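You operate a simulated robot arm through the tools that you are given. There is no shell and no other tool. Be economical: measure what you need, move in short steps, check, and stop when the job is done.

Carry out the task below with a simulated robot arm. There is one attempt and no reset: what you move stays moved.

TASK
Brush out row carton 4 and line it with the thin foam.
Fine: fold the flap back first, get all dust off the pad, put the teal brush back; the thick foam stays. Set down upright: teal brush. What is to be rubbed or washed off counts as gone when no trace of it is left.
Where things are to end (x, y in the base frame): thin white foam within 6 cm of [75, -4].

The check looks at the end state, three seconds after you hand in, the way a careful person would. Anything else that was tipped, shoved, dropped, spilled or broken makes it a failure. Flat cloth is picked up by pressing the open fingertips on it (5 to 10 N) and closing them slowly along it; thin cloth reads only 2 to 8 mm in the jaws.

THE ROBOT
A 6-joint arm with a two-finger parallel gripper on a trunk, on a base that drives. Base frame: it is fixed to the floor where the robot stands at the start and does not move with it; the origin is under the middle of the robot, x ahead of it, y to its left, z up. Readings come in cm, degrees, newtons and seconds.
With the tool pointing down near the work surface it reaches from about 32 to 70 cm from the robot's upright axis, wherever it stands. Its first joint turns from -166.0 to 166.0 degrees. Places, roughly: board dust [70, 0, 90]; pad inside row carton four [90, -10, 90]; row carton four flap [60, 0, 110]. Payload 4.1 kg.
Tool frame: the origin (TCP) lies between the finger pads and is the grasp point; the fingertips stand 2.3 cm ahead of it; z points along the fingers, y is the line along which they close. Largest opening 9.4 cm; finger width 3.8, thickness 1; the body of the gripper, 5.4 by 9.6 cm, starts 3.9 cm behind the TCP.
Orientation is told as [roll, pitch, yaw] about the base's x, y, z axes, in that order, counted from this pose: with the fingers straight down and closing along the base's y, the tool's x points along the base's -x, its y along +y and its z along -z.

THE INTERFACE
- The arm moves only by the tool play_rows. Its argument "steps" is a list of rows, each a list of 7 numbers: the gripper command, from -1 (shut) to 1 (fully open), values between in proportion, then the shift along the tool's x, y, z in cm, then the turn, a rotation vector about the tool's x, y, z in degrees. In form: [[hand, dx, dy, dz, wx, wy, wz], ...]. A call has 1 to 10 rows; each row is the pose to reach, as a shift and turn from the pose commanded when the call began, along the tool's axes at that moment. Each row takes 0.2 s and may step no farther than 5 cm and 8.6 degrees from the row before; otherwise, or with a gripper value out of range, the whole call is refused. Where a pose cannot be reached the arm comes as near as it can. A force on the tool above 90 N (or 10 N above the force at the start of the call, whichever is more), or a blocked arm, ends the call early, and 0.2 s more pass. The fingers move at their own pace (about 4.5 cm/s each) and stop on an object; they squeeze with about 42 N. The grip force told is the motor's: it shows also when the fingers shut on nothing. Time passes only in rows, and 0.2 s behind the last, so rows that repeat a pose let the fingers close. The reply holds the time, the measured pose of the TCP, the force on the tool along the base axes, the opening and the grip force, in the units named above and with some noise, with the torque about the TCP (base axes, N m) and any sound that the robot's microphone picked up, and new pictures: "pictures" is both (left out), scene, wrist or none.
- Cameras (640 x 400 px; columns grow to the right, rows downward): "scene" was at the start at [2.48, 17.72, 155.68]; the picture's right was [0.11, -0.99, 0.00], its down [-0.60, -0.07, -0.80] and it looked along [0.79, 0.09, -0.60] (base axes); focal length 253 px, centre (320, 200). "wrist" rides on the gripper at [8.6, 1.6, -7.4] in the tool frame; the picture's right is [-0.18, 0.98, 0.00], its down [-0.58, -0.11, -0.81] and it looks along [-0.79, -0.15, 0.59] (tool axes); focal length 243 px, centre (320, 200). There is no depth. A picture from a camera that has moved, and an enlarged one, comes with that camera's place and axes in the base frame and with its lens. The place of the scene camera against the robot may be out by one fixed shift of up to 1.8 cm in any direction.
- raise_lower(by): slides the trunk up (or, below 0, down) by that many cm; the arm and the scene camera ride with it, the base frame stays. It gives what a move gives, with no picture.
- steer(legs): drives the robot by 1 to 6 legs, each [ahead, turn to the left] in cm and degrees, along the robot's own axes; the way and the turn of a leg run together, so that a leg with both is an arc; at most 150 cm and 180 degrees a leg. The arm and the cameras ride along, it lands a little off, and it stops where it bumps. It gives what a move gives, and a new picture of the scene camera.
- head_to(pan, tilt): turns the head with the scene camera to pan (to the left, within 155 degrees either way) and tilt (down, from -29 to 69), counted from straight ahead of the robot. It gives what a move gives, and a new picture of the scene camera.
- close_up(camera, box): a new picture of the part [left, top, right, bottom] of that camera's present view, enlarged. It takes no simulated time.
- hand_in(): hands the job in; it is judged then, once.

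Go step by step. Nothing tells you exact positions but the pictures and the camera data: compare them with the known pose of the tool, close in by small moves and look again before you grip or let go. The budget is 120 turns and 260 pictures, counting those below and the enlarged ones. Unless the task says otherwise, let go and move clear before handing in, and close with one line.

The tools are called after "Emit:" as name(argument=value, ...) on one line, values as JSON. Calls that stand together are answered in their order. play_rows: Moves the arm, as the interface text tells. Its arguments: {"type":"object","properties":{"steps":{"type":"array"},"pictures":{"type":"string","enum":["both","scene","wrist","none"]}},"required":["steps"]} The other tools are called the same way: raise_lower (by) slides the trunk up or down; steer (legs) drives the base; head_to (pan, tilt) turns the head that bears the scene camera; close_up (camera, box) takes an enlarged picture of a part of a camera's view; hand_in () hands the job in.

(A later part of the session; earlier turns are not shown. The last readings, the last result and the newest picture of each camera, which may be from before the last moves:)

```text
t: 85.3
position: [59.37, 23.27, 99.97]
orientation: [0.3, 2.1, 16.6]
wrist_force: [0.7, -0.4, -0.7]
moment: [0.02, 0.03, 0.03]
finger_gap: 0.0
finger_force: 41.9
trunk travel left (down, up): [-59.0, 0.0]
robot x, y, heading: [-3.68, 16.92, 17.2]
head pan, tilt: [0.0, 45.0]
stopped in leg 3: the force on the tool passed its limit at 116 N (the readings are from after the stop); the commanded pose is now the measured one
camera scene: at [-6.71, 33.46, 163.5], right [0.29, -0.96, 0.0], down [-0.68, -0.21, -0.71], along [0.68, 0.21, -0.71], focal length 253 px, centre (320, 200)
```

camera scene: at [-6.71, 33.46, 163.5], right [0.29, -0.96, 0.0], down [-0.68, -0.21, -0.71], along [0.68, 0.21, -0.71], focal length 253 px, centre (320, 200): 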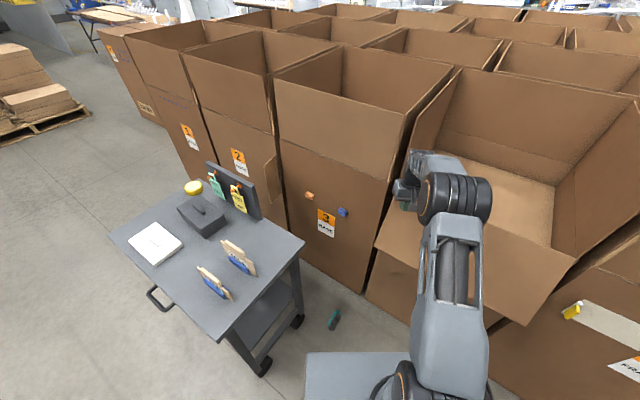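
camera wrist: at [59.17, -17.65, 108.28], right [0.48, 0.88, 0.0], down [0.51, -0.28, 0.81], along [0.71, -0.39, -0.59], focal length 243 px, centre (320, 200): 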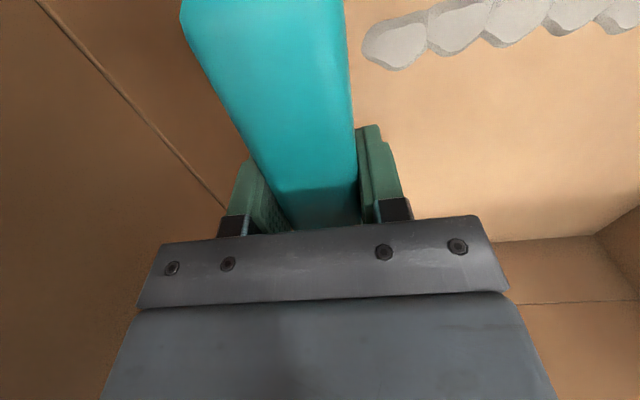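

A sequencing mistake: the arm was still extended when the base turned, and the brush was knocked onto the floor. I'll look at it, then back away and recover it.

Emit:
close_up(camera="scene", box=[220, 240, 440, 400])

Emit:
close_up(camera="scene", box=[360, 60, 640, 300])

```text
2.50 times, centred on (330, 320) of scene
camera zoom: at [-6.71, 33.46, 163.5], right [0.29, -0.96, 0.0], down [-0.68, -0.21, -0.71], along [0.68, 0.21, -0.71], focal length 633 px, centre (295, -100)
```

zoom: 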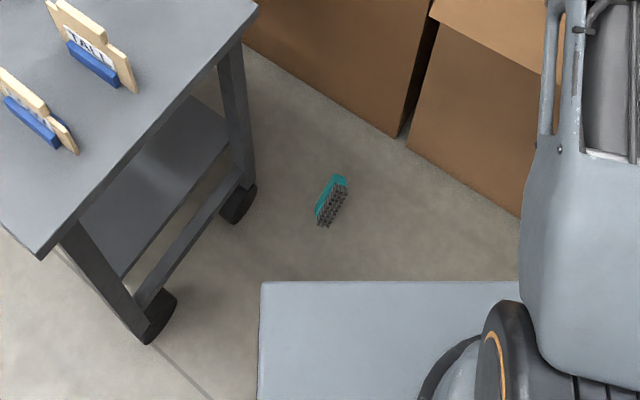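

```text
1.67 times, centred on (500, 180) of scene
camera zoom: at [-6.71, 33.46, 163.5], right [0.29, -0.96, 0.0], down [-0.68, -0.21, -0.71], along [0.68, 0.21, -0.71], focal length 422 px, centre (20, 233)
```

zoom: 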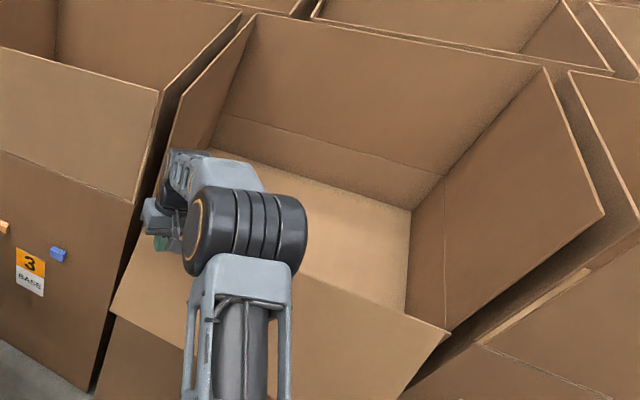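

Emit:
steer(legs=[[-20, 0]])

```text
t: 86.9
position: [40.65, 17.52, 100.23]
orientation: [0.4, 2.0, 16.6]
wrist_force: [-0.4, 0.1, -0.1]
moment: [0.0, 0.0, -0.02]
finger_gap: 0.0
finger_force: 41.8
trunk travel left (down, up): [-59.0, 0.0]
robot x, y, heading: [-22.54, 11.04, 17.1]
head pan, tilt: [0.0, 45.0]
camera scene: at [-25.65, 27.68, 163.51], right [0.29, -0.96, 0.0], down [-0.68, -0.21, -0.71], along [0.68, 0.21, -0.71], focal length 253 px, centre (320, 200)
```

scene: 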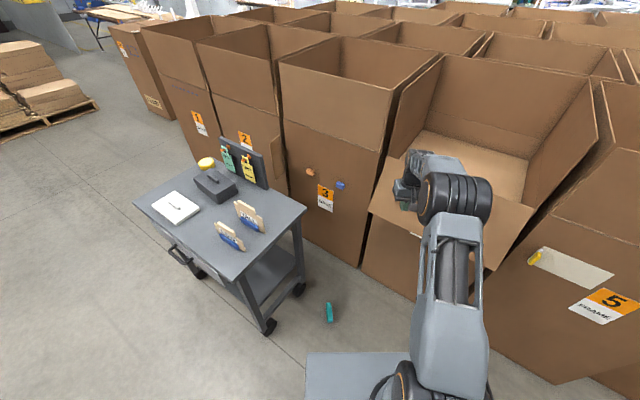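

Emit:
close_up(camera="scene", box=[260, 260, 420, 400])

```text
2.86 times, centred on (340, 330) of scene
camera zoom: at [-25.65, 27.68, 163.51], right [0.29, -0.96, 0.0], down [-0.68, -0.21, -0.71], along [0.68, 0.21, -0.71], focal length 723 px, centre (263, -171)
```

zoom: 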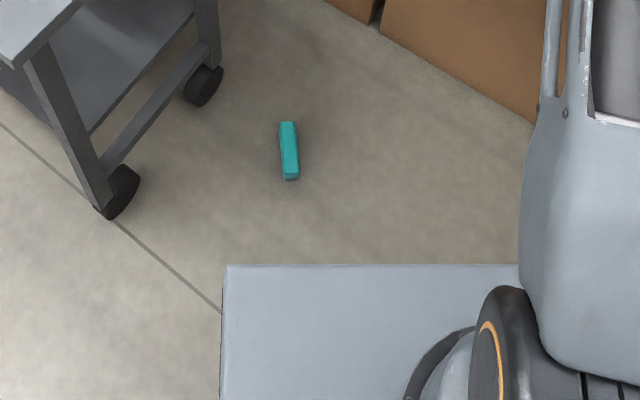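

Good luck: the brush has landed standing on its bristles at about (34.5, 40) on the floor. I'll bring the arm above it at height before lowering the trunk.

Emit:
play_rows(steps=[[-1, 0, 4.8, 0, 0, -1, -1], [-1, 0, 9.6, 0, 0, -2, -2.4], [-1, 0, 14.4, 0, 0, -2, -2.4], [-1, 0, 19.2, 0, 0, -2, -2.4], [-1, -0.7, 23.7, 0, 0, -2, -2.4]], pictures="wrist")

```text
t: 88.1
position: [34.29, 40.84, 100.26]
orientation: [0.4, 0.0, 19.0]
wrist_force: [-0.4, -0.4, 1.0]
moment: [0.0, -0.01, 0.01]
finger_gap: 0.0
finger_force: 41.8
trunk travel left (down, up): [-59.0, 0.0]
robot x, y, heading: [-22.54, 11.09, 17.0]
head pan, tilt: [0.0, 45.0]
camera wrist: at [25.7, 39.44, 107.74], right [-0.15, 0.99, 0.01], down [0.59, 0.08, 0.81], along [0.8, 0.12, -0.59], focal length 243 px, centre (320, 200)
```

wrist: 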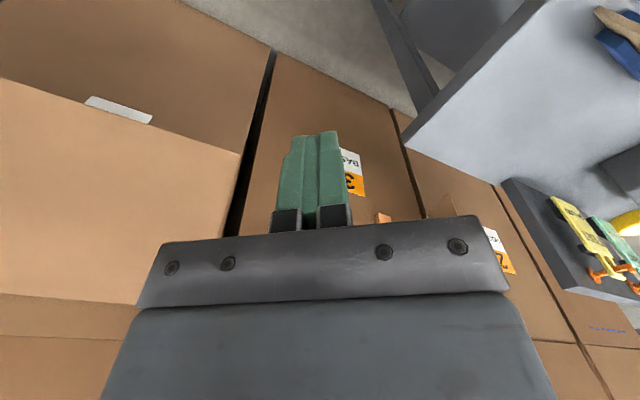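

Emit:
steer(legs=[[8, 0]])

Emit:
raise_lower(by=-45)

Emit:
play_rows(steps=[[1, 3, 0, 0, 0, 0, 0], [1, 6, 0, 0, 0, 0, 0], [1, 8, 0, 0, 0, 0, 0]])

```text
t: 89.2
position: [42.05, 43.0, 100.27]
orientation: [0.3, 0.0, 19.1]
wrist_force: [0.2, 0.3, -0.4]
moment: [-0.01, 0.05, -0.01]
finger_gap: 0.0
finger_force: 42.0
trunk travel left (down, up): [-59.0, 0.0]
robot x, y, heading: [-15.14, 13.31, 17.2]
head pan, tilt: [0.0, 45.0]
camera scene: at [-17.82, 30.1, 163.5], right [0.29, -0.96, 0.0], down [-0.68, -0.21, -0.71], along [0.68, 0.21, -0.71], focal length 253 px, centre (320, 200)
```

scene: 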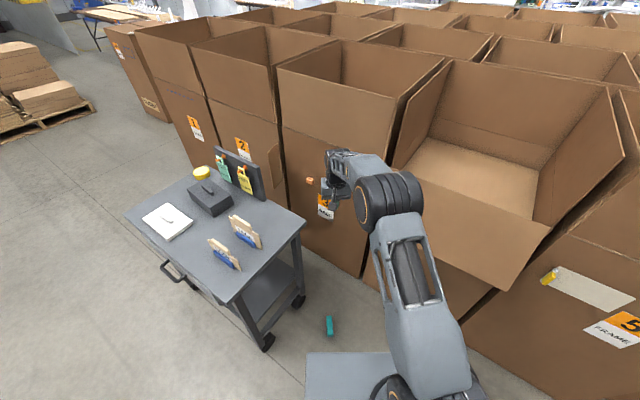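

```text
refused: -45 is not a number from -40 to 40
```

```text
t: 90.0
position: [34.31, 40.33, 100.37]
orientation: [0.6, 0.0, 19.1]
wrist_force: [0.9, 0.1, -0.7]
moment: [0.02, 0.02, 0.0]
finger_gap: 6.84
finger_force: 0.1
trunk travel left (down, up): [-59.0, 0.0]
robot x, y, heading: [-14.66, 13.29, 17.1]
head pan, tilt: [0.0, 45.0]
camera scene: at [-17.96, 30.05, 163.51], right [0.29, -0.96, 0.0], down [-0.68, -0.21, -0.71], along [0.68, 0.21, -0.71], focal length 253 px, centre (320, 200)
camera wrist: at [25.67, 39.05, 107.8], right [-0.15, 0.99, 0.01], down [0.59, 0.08, 0.81], along [0.8, 0.12, -0.59], focal length 243 px, centre (320, 200)
```

scene: 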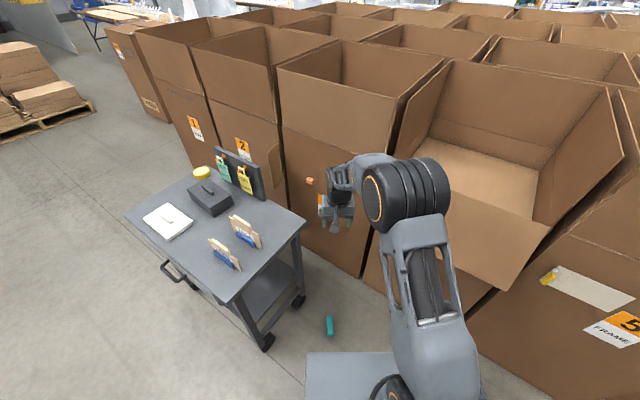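
wrist: 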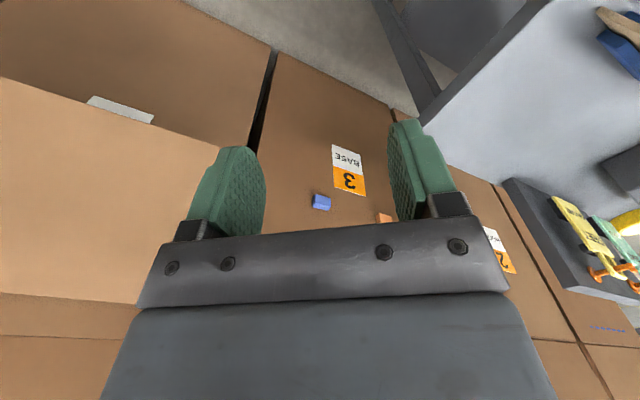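

Emit:
raise_lower(by=-40)

Emit:
play_rows(steps=[[0.45, 0, 0, 0, 0, 0, 0]])

```text
t: 93.8
position: [34.27, 40.38, 60.41]
orientation: [0.5, 0.1, 19.1]
wrist_force: [-0.2, -0.1, -0.6]
moment: [-0.01, 0.04, 0.02]
finger_gap: 9.39
finger_force: 0.0
trunk travel left (down, up): [-19.0, 40.0]
robot x, y, heading: [-15.22, 13.4, 17.2]
head pan, tilt: [0.0, 45.0]
```

```text
t: 94.2
position: [34.44, 40.46, 60.38]
orientation: [0.4, 0.1, 19.2]
wrist_force: [-0.6, -0.2, -0.8]
moment: [0.04, -0.01, 0.02]
finger_gap: 6.83
finger_force: 0.1
trunk travel left (down, up): [-19.0, 40.0]
robot x, y, heading: [-14.81, 13.46, 17.1]
head pan, tilt: [0.0, 45.0]
camera scene: at [-17.94, 30.05, 123.51], right [0.29, -0.96, 0.0], down [-0.68, -0.21, -0.71], along [0.68, 0.21, -0.71], focal length 253 px, centre (320, 200)
camera wrist: at [25.71, 39.05, 67.81], right [-0.15, 0.99, 0.01], down [0.59, 0.08, 0.81], along [0.8, 0.12, -0.59], focal length 243 px, centre (320, 200)
```

scene: 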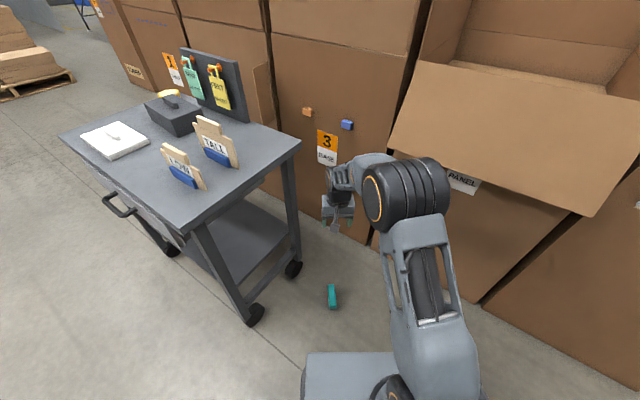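
wrist: 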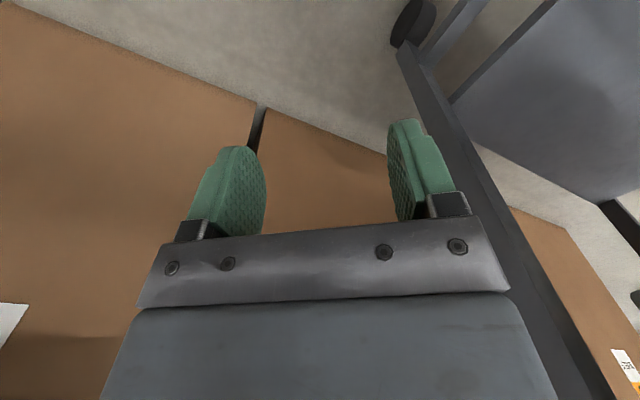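

Emit:
raise_lower(by=-19)

Emit:
play_rows(steps=[[0.45, 0, 0, 4.5, 0, 0, 0], [0.45, 0, 0, 9, 0, 0, 0], [0.45, 0, 0, 13.5, 0, 0, 0], [0.45, 0, 0, 18, 0, 0, 0]])

```text
t: 96.3
position: [34.38, 40.32, 41.33]
orientation: [0.5, 0.0, 19.1]
wrist_force: [-0.3, -0.3, 1.2]
moment: [-0.02, 0.02, 0.02]
finger_gap: 6.83
finger_force: 0.1
trunk travel left (down, up): [0.0, 59.0]
robot x, y, heading: [-15.11, 13.23, 17.1]
head pan, tilt: [0.0, 45.0]
```

```text
t: 97.3
position: [34.26, 40.53, 23.35]
orientation: [0.5, -0.1, 19.1]
wrist_force: [0.5, 1.0, -0.4]
moment: [-0.01, -0.02, 0.02]
finger_gap: 6.83
finger_force: 0.0
trunk travel left (down, up): [0.0, 59.0]
robot x, y, heading: [-14.94, 13.19, 17.2]
head pan, tilt: [0.0, 45.0]
camera scene: at [-17.96, 30.04, 104.52], right [0.29, -0.96, 0.0], down [-0.68, -0.21, -0.71], along [0.68, 0.21, -0.71], focal length 253 px, centre (320, 200)
camera wrist: at [25.63, 39.19, 30.8], right [-0.15, 0.99, 0.01], down [0.59, 0.08, 0.81], along [0.8, 0.12, -0.59], focal length 243 px, centre (320, 200)
```

scene: 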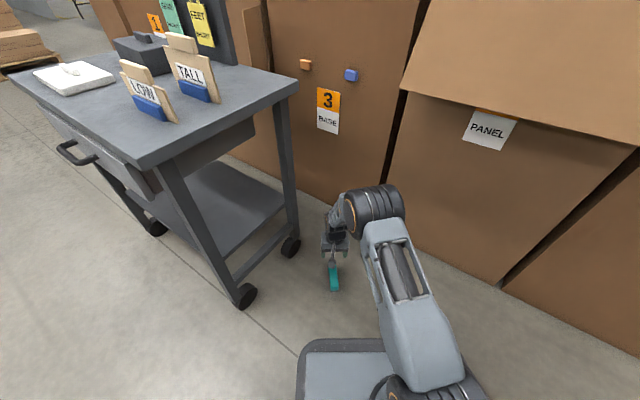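
wrist: 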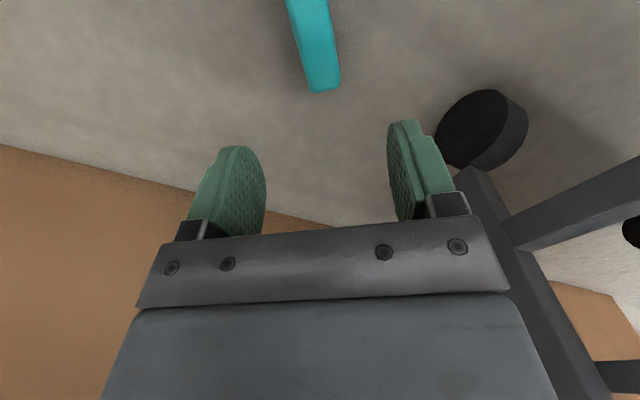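

Emit:
play_rows(steps=[[0.45, 0.5, -0.8, 4, 0, 0, 0], [0.45, 1, -0.8, 8, 0, 0, 0], [0.45, 1, -0.8, 12, 0, 0, 0]], pictures="wrist")

```text
t: 98.1
position: [33.43, 39.59, 11.4]
orientation: [0.5, 0.0, 19.0]
wrist_force: [0.1, 0.6, -0.5]
moment: [0.01, 0.0, 0.0]
finger_gap: 6.81
finger_force: 0.2
trunk travel left (down, up): [0.0, 59.0]
robot x, y, heading: [-15.3, 13.29, 17.2]
head pan, tilt: [0.0, 45.0]
camera wrist: at [24.76, 38.24, 18.84], right [-0.15, 0.99, 0.01], down [0.59, 0.08, 0.81], along [0.8, 0.12, -0.59], focal length 243 px, centre (320, 200)
```

wrist: 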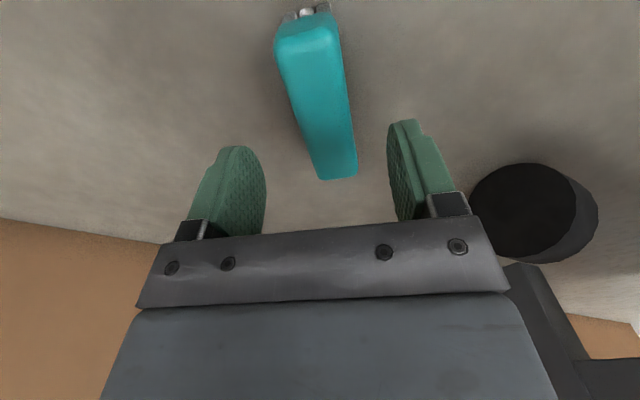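

Emit:
play_rows(steps=[[0.45, -1.3, 0, 2.5, 0, 0, 0], [0.45, -1.3, 0, 5, 0, 0, 0], [0.45, -1.3, 0, 7.3, 0, 0, 0]], pictures="wrist")

```text
t: 98.9
position: [34.93, 39.92, 4.12]
orientation: [0.4, -0.2, 19.2]
wrist_force: [-0.3, -0.6, 0.3]
moment: [0.03, 0.01, 0.0]
finger_gap: 6.81
finger_force: 0.0
trunk travel left (down, up): [0.0, 59.0]
robot x, y, heading: [-14.63, 13.23, 17.3]
head pan, tilt: [0.0, 45.0]
camera wrist: at [26.17, 38.63, 11.66], right [-0.15, 0.99, 0.01], down [0.59, 0.08, 0.81], along [0.8, 0.12, -0.59], focal length 243 px, centre (320, 200)
```

wrist: 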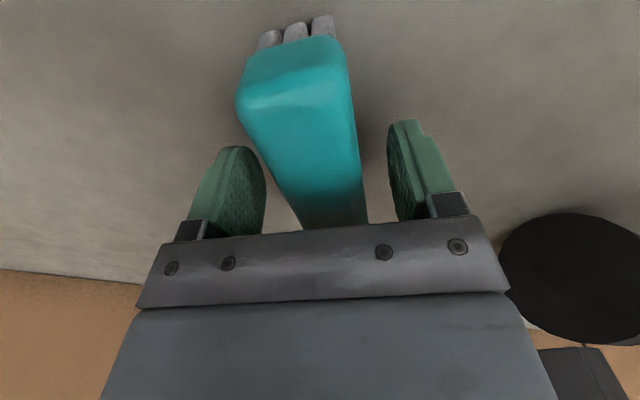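

Emit:
play_rows(steps=[[0.45, -0.8, 0, 0, 0, 0, 0], [0.1, -0.8, 0, 0, 0, 0, 0], [-0.1, -0.8, 0, 0, 0, 0, 0], [-0.4, -0.8, 0, 0, 0, 0, 0], [-0.7, -0.8, 0, 0, 0, 0, 0], [-1, -0.8, 0, 0, 0, 0, 0], [-1, -0.8, 0, 0, 0, 0, 0], [-1, -0.8, 0, -3, 0, 0, 0], [-1, -0.8, 0, -8, 0, 0, 0]])

```text
t: 100.9
position: [35.43, 40.1, 12.06]
orientation: [0.4, 0.1, 19.1]
wrist_force: [0.1, -0.7, -0.7]
moment: [0.05, 0.03, -0.01]
finger_gap: 3.57
finger_force: 42.0
trunk travel left (down, up): [0.0, 59.0]
robot x, y, heading: [-14.97, 13.33, 17.4]
head pan, tilt: [0.0, 45.0]
camera scene: at [-17.92, 30.07, 104.49], right [0.29, -0.96, 0.0], down [-0.68, -0.21, -0.71], along [0.68, 0.21, -0.71], focal length 253 px, centre (320, 200)
camera wrist: at [26.74, 38.72, 19.57], right [-0.15, 0.99, 0.01], down [0.59, 0.08, 0.8], along [0.79, 0.12, -0.59], focal length 243 px, centre (320, 200)
```

scene: 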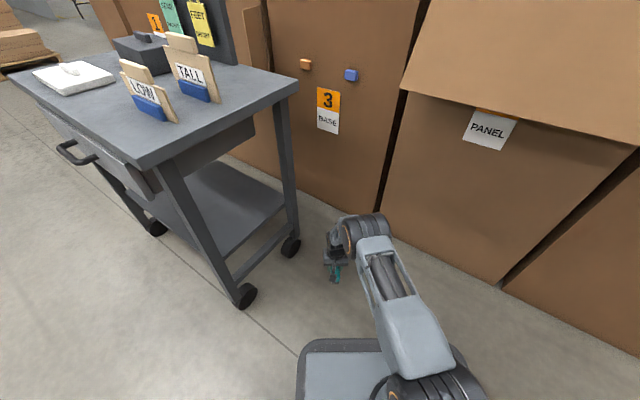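
wrist: 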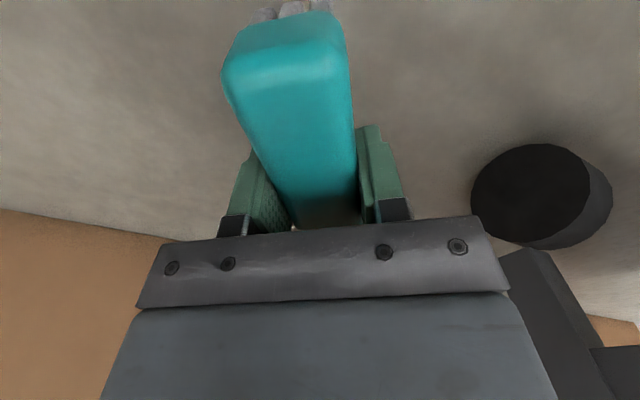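

Brush recovered, upright in the grip. Now raising the arm, then the trunk, one at a time.

Emit:
play_rows(steps=[[-1, 0, 0, -5, 0, 0, 0], [-1, 0, 0, -10, 0, 0, 0], [-1, 0, 0, -15, 0, 0, 0], [-1, 0, 0, -20, 0, 0, 0], [-1, 0, 0, -25, 0, 0, 0], [-1, 0, 0, -29, 0, 0, 0]], pictures="none")

Emit:
raise_lower(by=40)

Emit:
raise_lower(by=19)

```text
t: 102.3
position: [35.8, 40.13, 41.13]
orientation: [0.3, 0.1, 19.1]
wrist_force: [-0.7, 0.1, -1.4]
moment: [-0.01, 0.01, 0.01]
finger_gap: 3.57
finger_force: 42.3
trunk travel left (down, up): [0.0, 59.0]
robot x, y, heading: [-15.03, 13.48, 17.2]
head pan, tilt: [0.0, 45.0]
```

```text
t: 106.1
position: [35.78, 40.22, 81.01]
orientation: [0.4, 0.0, 19.1]
wrist_force: [0.2, -0.3, -1.2]
moment: [0.01, -0.02, -0.01]
finger_gap: 3.55
finger_force: 42.1
trunk travel left (down, up): [-40.0, 19.0]
robot x, y, heading: [-15.24, 13.42, 17.1]
head pan, tilt: [0.0, 45.0]
```

```text
t: 108.2
position: [35.66, 40.11, 100.14]
orientation: [0.4, 0.0, 19.2]
wrist_force: [0.1, 0.7, -1.0]
moment: [0.01, -0.02, -0.03]
finger_gap: 3.57
finger_force: 42.0
trunk travel left (down, up): [-59.0, 0.0]
robot x, y, heading: [-14.74, 13.25, 17.0]
head pan, tilt: [0.0, 45.0]
```

Emit:
play_rows(steps=[[-1, 2.7, -1.7, -3, 0, 0, 0], [-1, 5.4, -3.4, -6, 0, 0, 0], [-1, 8.1, -5.1, -9, 0, 0, 0], [-1, 10.8, -6.8, -12, 0, 0, 0], [-1, 13.5, -8.5, -15, 0, 0, 0], [-1, 16.2, -10.2, -18, 0, 0, 0]], pictures="scene")

```text
t: 109.6
position: [23.73, 25.12, 117.94]
orientation: [0.4, 0.0, 19.1]
wrist_force: [0.4, 0.7, -0.5]
moment: [0.01, -0.02, -0.01]
finger_gap: 3.57
finger_force: 42.0
trunk travel left (down, up): [-59.0, 0.0]
robot x, y, heading: [-14.93, 13.4, 17.1]
head pan, tilt: [0.0, 45.0]
camera scene: at [-18.02, 30.0, 163.51], right [0.29, -0.96, 0.0], down [-0.68, -0.21, -0.71], along [0.68, 0.21, -0.71], focal length 253 px, centre (320, 200)
```

scene: 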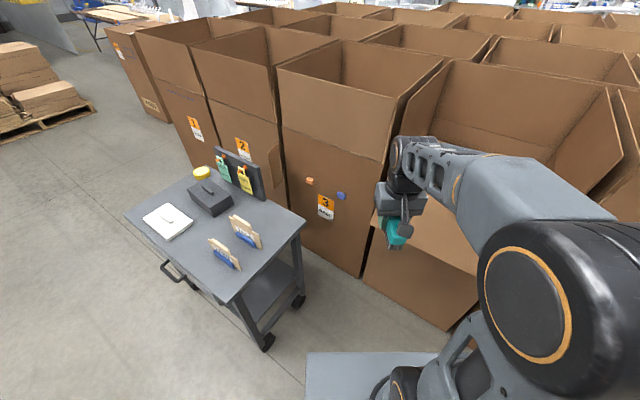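

Emit:
steer(legs=[[26, 0], [0, -34.5], [4, 0]])

```text
t: 113.6
position: [52.15, 6.96, 117.93]
orientation: [0.5, 0.1, -16.1]
wrist_force: [0.7, 0.1, -0.3]
moment: [0.04, 0.01, -0.02]
finger_gap: 3.55
finger_force: 42.1
trunk travel left (down, up): [-59.0, 0.0]
robot x, y, heading: [13.0, 19.32, -18.2]
head pan, tilt: [0.0, 45.0]
camera scene: at [20.69, 34.97, 163.5], right [-0.31, -0.95, 0.0], down [-0.67, 0.22, -0.71], along [0.67, -0.22, -0.71], focal length 253 px, centre (320, 200)
```

scene: 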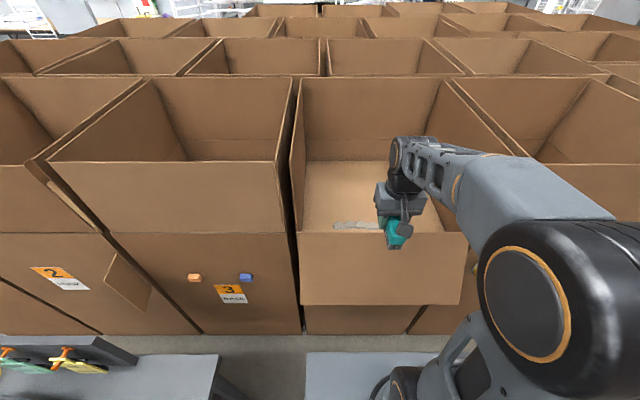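

Emit:
play_rows(steps=[[-1, -4, 0, 0, 0, 0, 1.9], [-1, -8, -2, 0, 0, 0, 1.9], [-1, -11.5, -5, 0, 0, 0, 1.9], [-1, -14.5, -8.5, 0, 0, 0, 1.9], [-1, -17.5, -12, 0, 0, 0, 1.9], [-1, -20.2, -15.5, 0, 0, 0, 1.9], [-1, -22.5, -19.5, 0, 0, 0, 1.9], [-1, -23, -22.2, 2, 0, 0, 1.9], [-1, -23, -22.2, 7, 0, 0, 1.9], [-1, -23, -22.2, 12, 0, 0, 1.9]])

```text
t: 115.8
position: [68.04, -20.46, 105.91]
orientation: [0.4, 0.0, -17.9]
wrist_force: [-0.1, 0.2, -1.2]
moment: [-0.02, -0.01, 0.0]
finger_gap: 3.54
finger_force: 41.9
trunk travel left (down, up): [-59.0, 0.0]
robot x, y, heading: [13.64, 19.42, -17.9]
head pan, tilt: [0.0, 45.0]
camera scene: at [20.61, 34.97, 163.51], right [-0.31, -0.95, 0.0], down [-0.67, 0.22, -0.71], along [0.67, -0.22, -0.71], focal length 253 px, centre (320, 200)
camera wrist: at [60.42, -16.43, 113.35], right [0.48, 0.88, 0.01], down [0.52, -0.29, 0.81], along [0.71, -0.38, -0.59], focal length 243 px, centre (320, 200)
```

scene: 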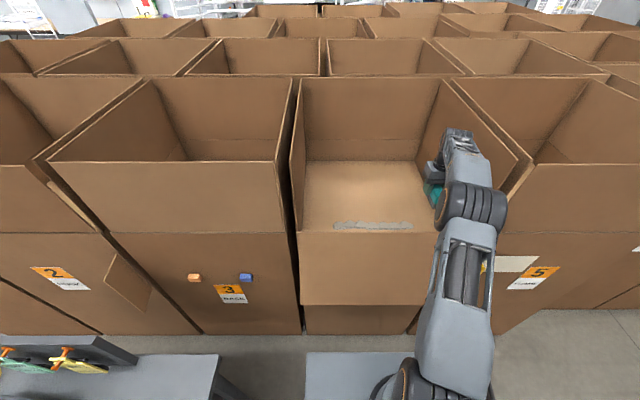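
wrist: 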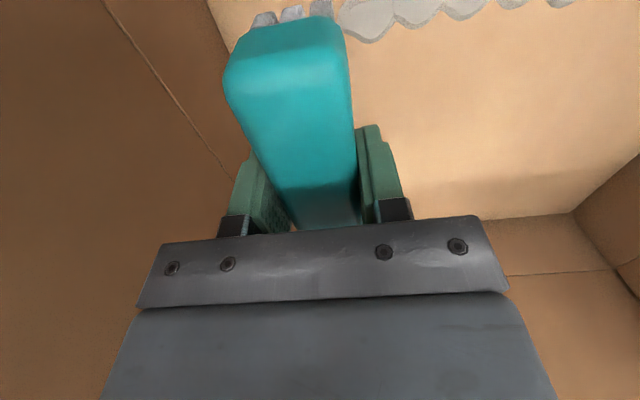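

Emit:
play_rows(steps=[[-1, 1, -1, 4, 0, 0, 0], [-1, 1, -1, 8, 0, 0, 0], [-1, 1, -1, 10, 0, 0, 0]])

```text
t: 116.6
position: [66.6, -21.12, 95.87]
orientation: [0.4, 0.0, -18.0]
wrist_force: [-0.4, -0.6, -0.8]
moment: [-0.01, -0.04, 0.01]
finger_gap: 3.56
finger_force: 41.6
trunk travel left (down, up): [-59.0, 0.0]
robot x, y, heading: [13.4, 19.89, -18.0]
head pan, tilt: [0.0, 45.0]
camera scene: at [20.59, 35.0, 163.51], right [-0.31, -0.95, 0.0], down [-0.67, 0.22, -0.71], along [0.67, -0.22, -0.71], focal length 253 px, centre (320, 200)
camera wrist: at [58.98, -17.01, 103.35], right [0.48, 0.88, 0.01], down [0.52, -0.29, 0.81], along [0.71, -0.38, -0.59], focal length 243 px, centre (320, 200)
```

scene: 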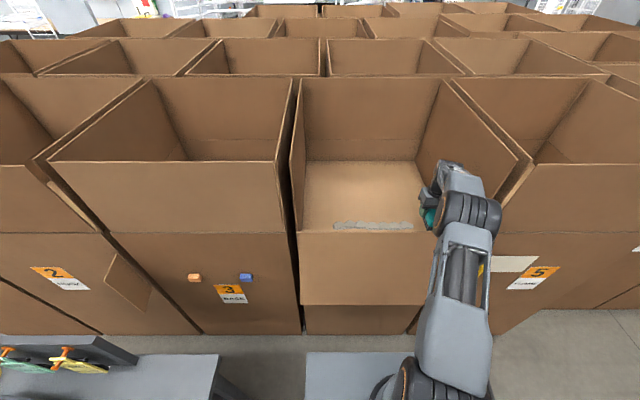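
wrist: 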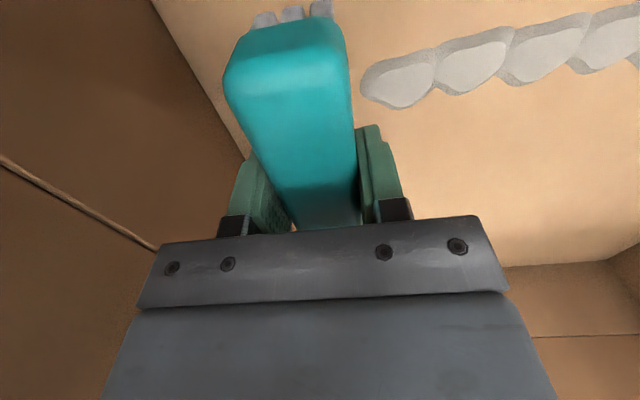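

Emit:
play_rows(steps=[[-1, 0, 0, 0.8, 0, 0, 0], [-1, 0, 0, 1.4, 0, 0, 0], [-1, 0, 0, 1.8, 0, 0, 0]], pictures="none")

```text
t: 117.4
position: [66.75, -21.22, 94.05]
orientation: [0.4, 0.0, -18.1]
wrist_force: [-0.5, -0.4, -0.9]
moment: [0.04, -0.01, 0.0]
finger_gap: 3.57
finger_force: 42.1
trunk travel left (down, up): [-59.0, 0.0]
robot x, y, heading: [13.49, 19.9, -17.8]
head pan, tilt: [0.0, 45.0]
```

Emit:
play_rows(steps=[[-1, 0, 0, 0.5, 0, 0, 0], [-1, 0, 0, 1, 0, 0, 0]], pictures="none")

```text
t: 118.0
position: [66.72, -21.17, 92.94]
orientation: [0.4, 0.0, -18.0]
wrist_force: [-1.0, 0.5, -1.0]
moment: [-0.02, -0.05, -0.02]
finger_gap: 3.53
finger_force: 41.8
trunk travel left (down, up): [-59.0, 0.0]
robot x, y, heading: [13.48, 19.47, -18.1]
head pan, tilt: [0.0, 45.0]
```

Emit:
play_rows(steps=[[-1, 0, 0, 0.5, 0, 0, 0], [-1, 0, 0, 1, 0, 0, 0], [-1, 0, 0, 1, 0, 0, 0]], pictures="wrist")

```text
t: 118.8
position: [66.73, -21.12, 91.86]
orientation: [0.5, 0.0, -18.0]
wrist_force: [0.2, -0.6, -1.3]
moment: [-0.03, 0.04, 0.0]
finger_gap: 3.54
finger_force: 42.7
trunk travel left (down, up): [-59.0, 0.0]
robot x, y, heading: [13.28, 19.84, -17.9]
head pan, tilt: [0.0, 45.0]
camera wrist: at [59.01, -16.97, 99.43], right [0.48, 0.88, 0.01], down [0.52, -0.29, 0.81], along [0.71, -0.38, -0.59], focal length 243 px, centre (320, 200)
```

wrist: 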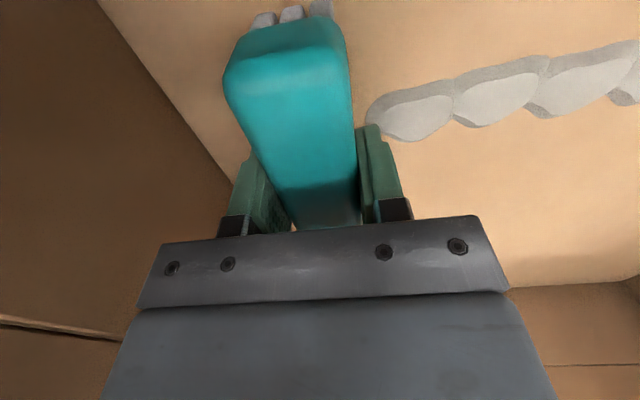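

Parallax puts the pad lower, at z≈86.3, so contact should come near TCP 90.

Emit:
play_rows(steps=[[-1, 0, 0, 0.7, 0, 0, 0], [-1, 0, 0, 1.3, 0, 0, 0], [-1, 0, 0, 1.6, 0, 0, 0]], pictures="none")

```text
t: 119.6
position: [66.92, -21.22, 91.13]
orientation: [0.1, -0.5, -17.9]
wrist_force: [8.8, -6.6, 41.0]
moment: [2.51, 5.11, 0.38]
finger_gap: 3.59
finger_force: 42.5
trunk travel left (down, up): [-59.0, 0.0]
robot x, y, heading: [13.76, 19.81, -17.6]
head pan, tilt: [0.0, 45.0]
```

The wrist camera housing touches the front wall in this orientation. I'll lift and turn the brush 90° so the camera hangs inside the carton.

Emit:
play_rows(steps=[[-1, 0, 0, -3, 0, 0, 0], [-1, 0, 0, -8, 0, 0, 0], [-1, 0, 1.5, -12, 0, 0, -8], [-1, 0, 3, -15, 0, 0, -16], [-1, 0, 4.5, -15, 0, 0, -24], [-1, 0, 6, -15, 0, 0, -32], [-1, 0, 7.5, -15, 0, 0, -40], [-1, 0, 7.5, -15, 0, 0, -48], [-1, 0, 7.5, -15, 0, 0, -56], [-1, 0, 7.5, -15, 0, 0, -64]], pictures="none")

Emit:
play_rows(steps=[[-1, 0, 0, 0, 0, 0, -8], [-1, 0, 0, 0, 0, 0, -16], [-1, 0, 0, 0, 0, 0, -24], [-1, 0, 0, 0, 0, 0, -26]])

```text
t: 121.8
position: [69.13, -13.97, 105.48]
orientation: [0.2, -0.4, 46.1]
wrist_force: [0.1, -0.2, -0.8]
moment: [-0.01, -0.01, 0.02]
finger_gap: 3.55
finger_force: 42.3
trunk travel left (down, up): [-59.0, 0.0]
robot x, y, heading: [13.66, 19.63, -17.8]
head pan, tilt: [0.0, 45.0]
```

```text
t: 122.8
position: [69.07, -13.95, 105.58]
orientation: [0.0, -0.5, 72.1]
wrist_force: [-1.0, -0.3, -0.7]
moment: [-0.01, -0.02, 0.01]
finger_gap: 3.58
finger_force: 42.2
trunk travel left (down, up): [-59.0, 0.0]
robot x, y, heading: [13.41, 19.4, -17.8]
head pan, tilt: [0.0, 45.0]
camera scene: at [20.57, 35.0, 163.51], right [-0.31, -0.95, 0.0], down [-0.67, 0.22, -0.71], along [0.67, -0.22, -0.71], focal length 253 px, centre (320, 200)
camera wrist: at [64.92, -21.9, 112.8], right [-0.88, 0.48, 0.0], down [0.28, 0.51, 0.81], along [0.39, 0.71, -0.59], focal length 243 px, centre (320, 200)
```

scene: 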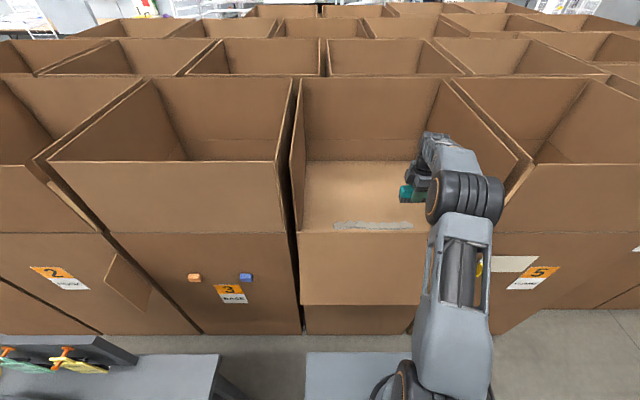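
wrist: 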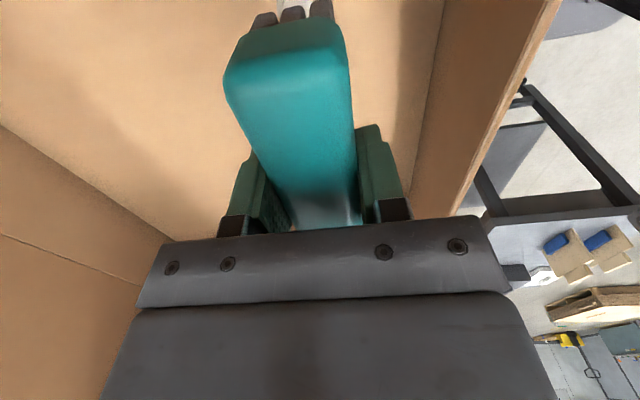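

Emit:
play_rows(steps=[[-1, 0, 3.5, 4, 0, 0, 0], [-1, 0, 3.5, 8, 0, 0, 0], [-1, 0, 3.5, 11, 0, 0, 0], [-1, 0, 3.5, 13, 0, 0, 0]])

```text
refused: row 1 steps farther than a row can; nothing moved
```

Emit:
play_rows(steps=[[-1, 0, 2.5, 4, 0, 0, 0], [-1, 0, 3.5, 8, 0, 0, 0], [-1, 0, 3.5, 11, 0, 0, 0], [-1, 0, 3.5, 13, 0, 0, 0]])

```text
t: 123.8
position: [65.72, -12.73, 92.38]
orientation: [0.0, -0.3, 72.1]
wrist_force: [-0.7, -0.3, -1.1]
moment: [-0.02, -0.02, 0.0]
finger_gap: 3.56
finger_force: 41.5
trunk travel left (down, up): [-59.0, 0.0]
robot x, y, heading: [13.38, 19.73, -18.1]
head pan, tilt: [0.0, 45.0]
camera scene: at [20.58, 34.99, 163.51], right [-0.31, -0.95, 0.0], down [-0.67, 0.22, -0.71], along [0.67, -0.22, -0.71], focal length 253 px, centre (320, 200)
camera wrist: at [61.57, -20.59, 99.78], right [-0.88, 0.48, 0.0], down [0.28, 0.51, 0.81], along [0.39, 0.71, -0.59], focal length 243 px, centre (320, 200)
```

scene: 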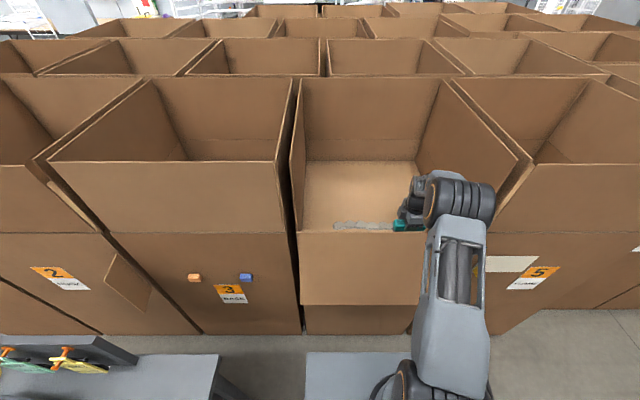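
wrist: 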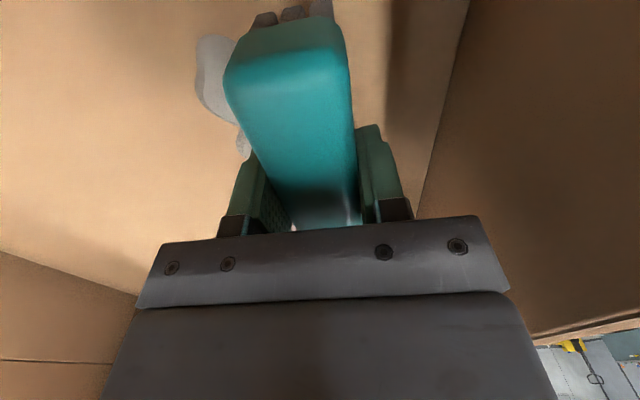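

Emit:
play_rows(steps=[[-1, 1.5, 0, 1, 0, 0, 0], [-1, 1.5, 0, 2, 0, 0, 0], [-1, 1.5, 0, 2.5, 0, 0, 0]], pictures="none")

```text
t: 124.6
position: [65.28, -14.22, 90.0]
orientation: [-0.1, -0.4, 71.9]
wrist_force: [-1.0, -0.9, 8.2]
moment: [-0.5, 0.3, -0.12]
finger_gap: 3.53
finger_force: 42.1
trunk travel left (down, up): [-59.0, 0.0]
robot x, y, heading: [13.27, 19.85, -17.8]
head pan, tilt: [0.0, 45.0]
```

Brush contact at TCP z≈90 (8 N). Sweeping inward and back across the dust.

Emit:
play_rows(steps=[[-1, 0, -2, 0.3, 0, 0, 0], [-1, 0, -4, 0.3, 0, 0, 0], [-1, 0, -6, 0.3, 0, 0, 0], [-1, 0, -8, 0.3, 0, 0, 0], [-1, 0, -9.5, 0.3, 0, 0, 0], [-1, 0, -7.5, 0.3, 0, 0, 0], [-1, 0, -5, 0.3, 0, 0, 0], [-1, 0, -2.5, 0.3, 0, 0, 0], [-1, 0, 0, 0.3, 0, 0, 0]])

```text
t: 126.6
position: [65.6, -14.38, 90.13]
orientation: [-0.9, -0.1, 71.9]
wrist_force: [13.3, -4.6, 41.9]
moment: [0.66, -0.13, -0.2]
finger_gap: 3.56
finger_force: 42.3
out of reach, approached as far as the arm can: row 5
trunk travel left (down, up): [-59.0, 0.0]
robot x, y, heading: [13.37, 19.56, -18.0]
head pan, tilt: [0.0, 45.0]
camera scene: at [20.38, 35.17, 163.52], right [-0.31, -0.95, 0.0], down [-0.67, 0.22, -0.71], along [0.67, -0.22, -0.71], focal length 253 px, centre (320, 200)
camera wrist: at [61.38, -22.02, 97.47], right [-0.88, 0.48, -0.01], down [0.27, 0.52, 0.81], along [0.4, 0.71, -0.59], focal length 243 px, centre (320, 200)
```

scene: 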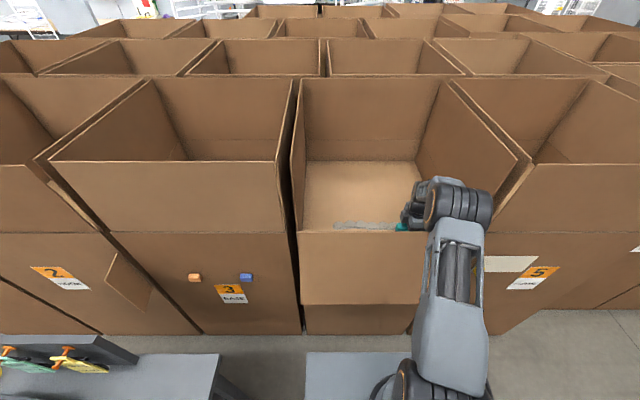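
wrist: 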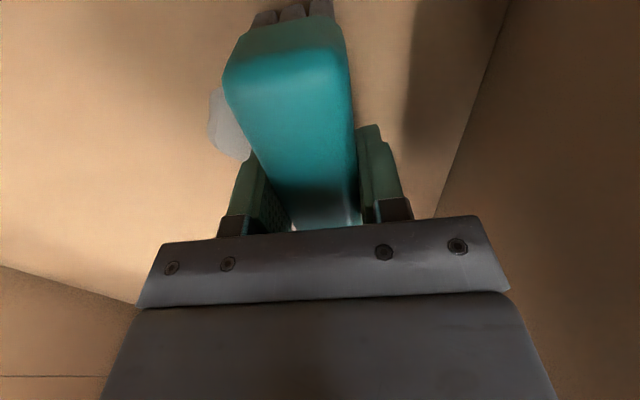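

Emit:
close_up(camera="wrist", box=[140, 0, 460, 220])

Emit:
close_up(camera="scene", box=[290, 160, 450, 260])

```text
1.82 times, centred on (300, 110) of wrist
camera zoom: at [61.38, -22.02, 97.47], right [-0.88, 0.48, -0.01], down [0.27, 0.52, 0.81], along [0.4, 0.71, -0.59], focal length 441 px, centre (356, 364)
```

zoom: 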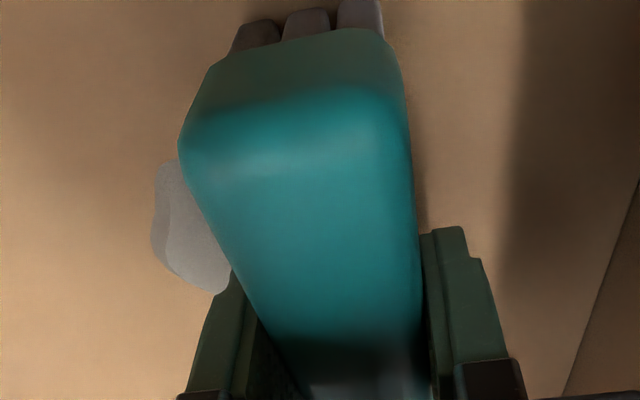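

```text
4.00 times, centred on (370, 210) of scene
camera zoom: at [20.38, 35.17, 163.52], right [-0.31, -0.95, 0.0], down [-0.67, 0.22, -0.71], along [0.67, -0.22, -0.71], focal length 1012 px, centre (120, 160)
```

zoom: 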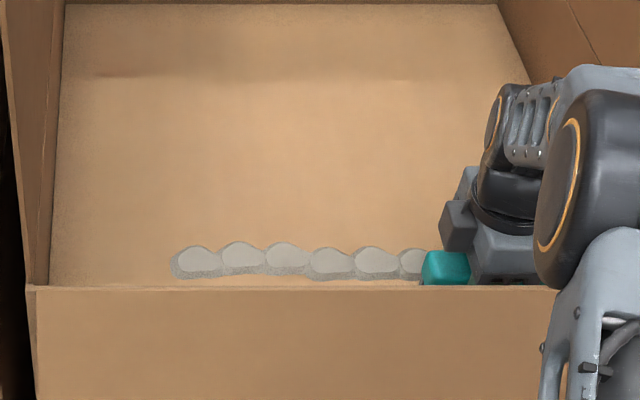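

Emit:
play_rows(steps=[[-1, 0, -2, 0, 0, 0, 0], [-1, 0, -4, 0, 0, 0, 0]], pictures="none")

Emit:
play_rows(steps=[[-1, 0, -2, 0, 0, 0, 0], [-1, 0, -4, 0, 0, 0, 0]])

```text
t: 127.2
position: [68.74, -15.42, 90.0]
orientation: [-0.3, -0.2, 72.0]
wrist_force: [-17.7, 1.6, 42.4]
moment: [0.26, 0.65, 0.08]
finger_gap: 3.58
finger_force: 41.9
trunk travel left (down, up): [-59.0, 0.0]
robot x, y, heading: [13.28, 19.7, -18.1]
head pan, tilt: [0.0, 45.0]
```

```text
t: 127.8
position: [72.91, -16.67, 90.17]
orientation: [-0.5, -0.4, 72.1]
wrist_force: [-8.8, 1.2, 31.9]
moment: [0.15, 0.46, -0.02]
finger_gap: 3.55
finger_force: 42.2
trunk travel left (down, up): [-59.0, 0.0]
robot x, y, heading: [13.36, 19.87, -17.9]
head pan, tilt: [0.0, 45.0]
camera scene: at [20.11, 35.25, 163.5], right [-0.31, -0.95, 0.0], down [-0.67, 0.22, -0.71], along [0.67, -0.22, -0.7], focal length 253 px, centre (320, 200)
camera wrist: at [68.65, -24.47, 97.43], right [-0.88, 0.48, -0.01], down [0.27, 0.52, 0.81], along [0.39, 0.71, -0.59], focal length 243 px, centre (320, 200)
```

scene: 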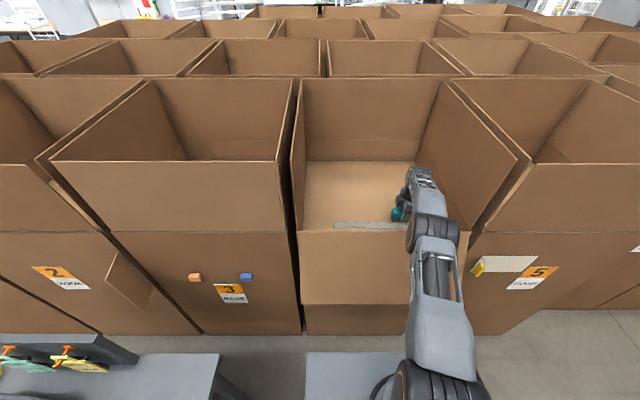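
wrist: 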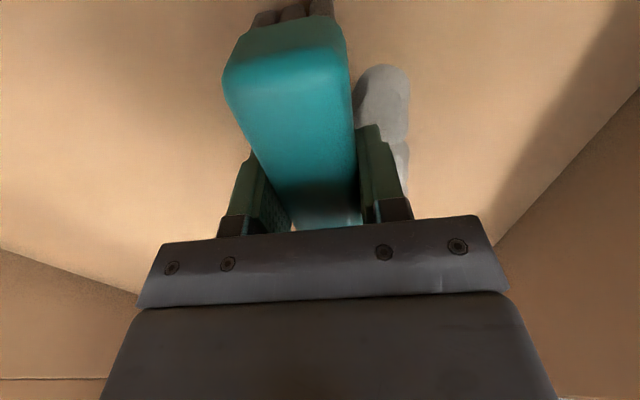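

Emit:
play_rows(steps=[[-1, 0, 1.5, 0, 0, 0, 0], [-1, 0, 3, 0, 0, 0, 0], [-1, 0, 4.5, 0, 0, 0, 0], [-1, 0, 6, 0, 0, 0, 0], [-1, 0, 4.5, 0, 0, 0, 0], [-1, 0, 3, 0, 0, 0, 0], [-1, 0, 1.5, 0, 0, 0, 0], [-1, 0, 3, 0, 0, 0, 0], [-1, 0, 4.5, 0, 0, 0, 0], [-1, 0, 7, 0, 0, 0, 0]])

Emit:
close_up(camera="scene", box=[290, 160, 450, 260])

```text
t: 130.0
position: [66.47, -14.78, 90.0]
orientation: [-0.6, -0.3, 72.0]
wrist_force: [8.8, -4.4, 39.2]
moment: [0.5, -0.04, -0.16]
finger_gap: 3.57
finger_force: 42.3
trunk travel left (down, up): [-59.0, 0.0]
robot x, y, heading: [13.44, 19.63, -17.7]
head pan, tilt: [0.0, 45.0]
camera scene: at [20.38, 35.18, 163.51], right [-0.31, -0.95, 0.0], down [-0.67, 0.22, -0.71], along [0.67, -0.22, -0.71], focal length 253 px, centre (320, 200)
camera wrist: at [62.29, -22.54, 97.43], right [-0.88, 0.48, -0.01], down [0.27, 0.52, 0.81], along [0.39, 0.71, -0.59], focal length 243 px, centre (320, 200)
```

scene: 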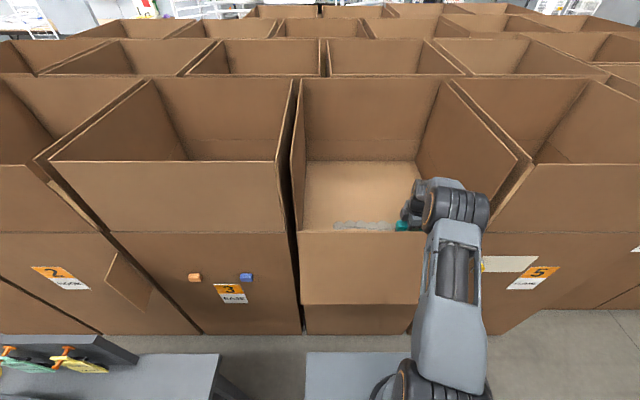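
wrist: 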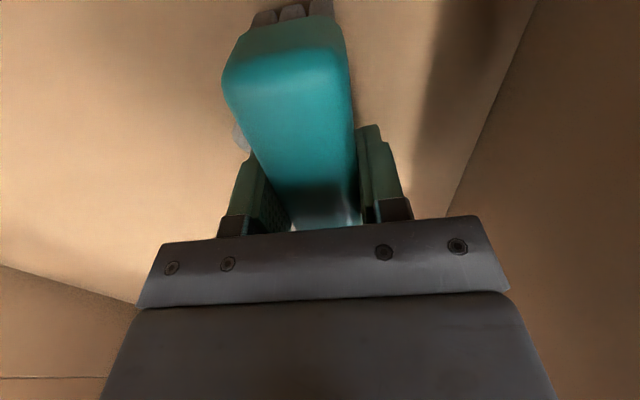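

```text
4.00 times, centred on (370, 210) of scene
camera zoom: at [20.38, 35.18, 163.51], right [-0.31, -0.95, 0.0], down [-0.67, 0.22, -0.71], along [0.67, -0.22, -0.71], focal length 1012 px, centre (120, 160)
```

zoom: 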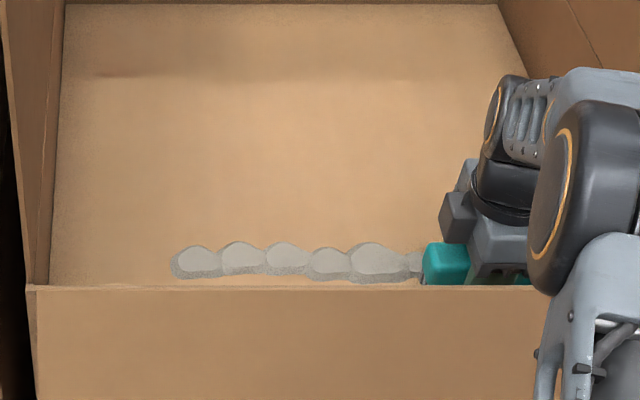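

It works: the dust is fading with repeated strokes. More, faster strokes.

Emit:
play_rows(steps=[[-1, 0, -3.5, 0, 0, 0, 0], [-1, 0, -7, 0, 0, 0, 0], [-1, 0, -3.5, 0, 0, 0, 0], [-1, 0, 0, 0, 0, 0, 0], [-1, 0, -3.5, 0, 0, 0, 0], [-1, 0, -7, 0, 0, 0, 0], [-1, 0, -3.5, 0, 0, 0, 0], [-1, 0, 0, 0, 0, 0, 0]])

```text
t: 131.8
position: [66.55, -14.65, 89.96]
orientation: [-0.6, -0.3, 72.1]
wrist_force: [9.6, -4.2, 33.3]
moment: [0.42, -0.16, -0.02]
finger_gap: 3.56
finger_force: 41.8
trunk travel left (down, up): [-59.0, 0.0]
robot x, y, heading: [13.34, 19.58, -17.9]
head pan, tilt: [0.0, 45.0]
camera scene: at [20.42, 35.13, 163.51], right [-0.31, -0.95, 0.0], down [-0.67, 0.22, -0.71], along [0.67, -0.22, -0.71], focal length 253 px, centre (320, 200)
camera wrist: at [62.24, -22.51, 97.44], right [-0.88, 0.48, -0.01], down [0.27, 0.52, 0.81], along [0.39, 0.71, -0.59], focal length 243 px, centre (320, 200)
```

scene: 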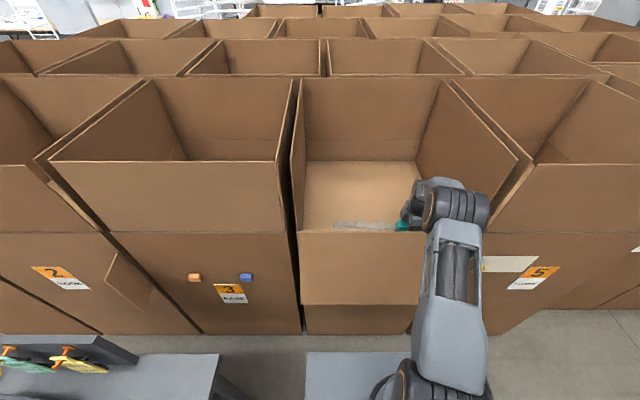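
wrist: 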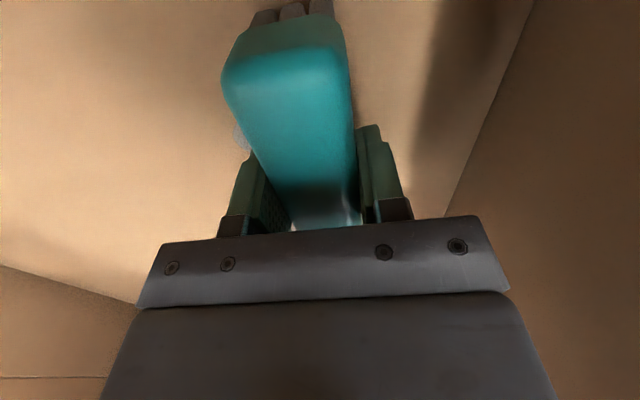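

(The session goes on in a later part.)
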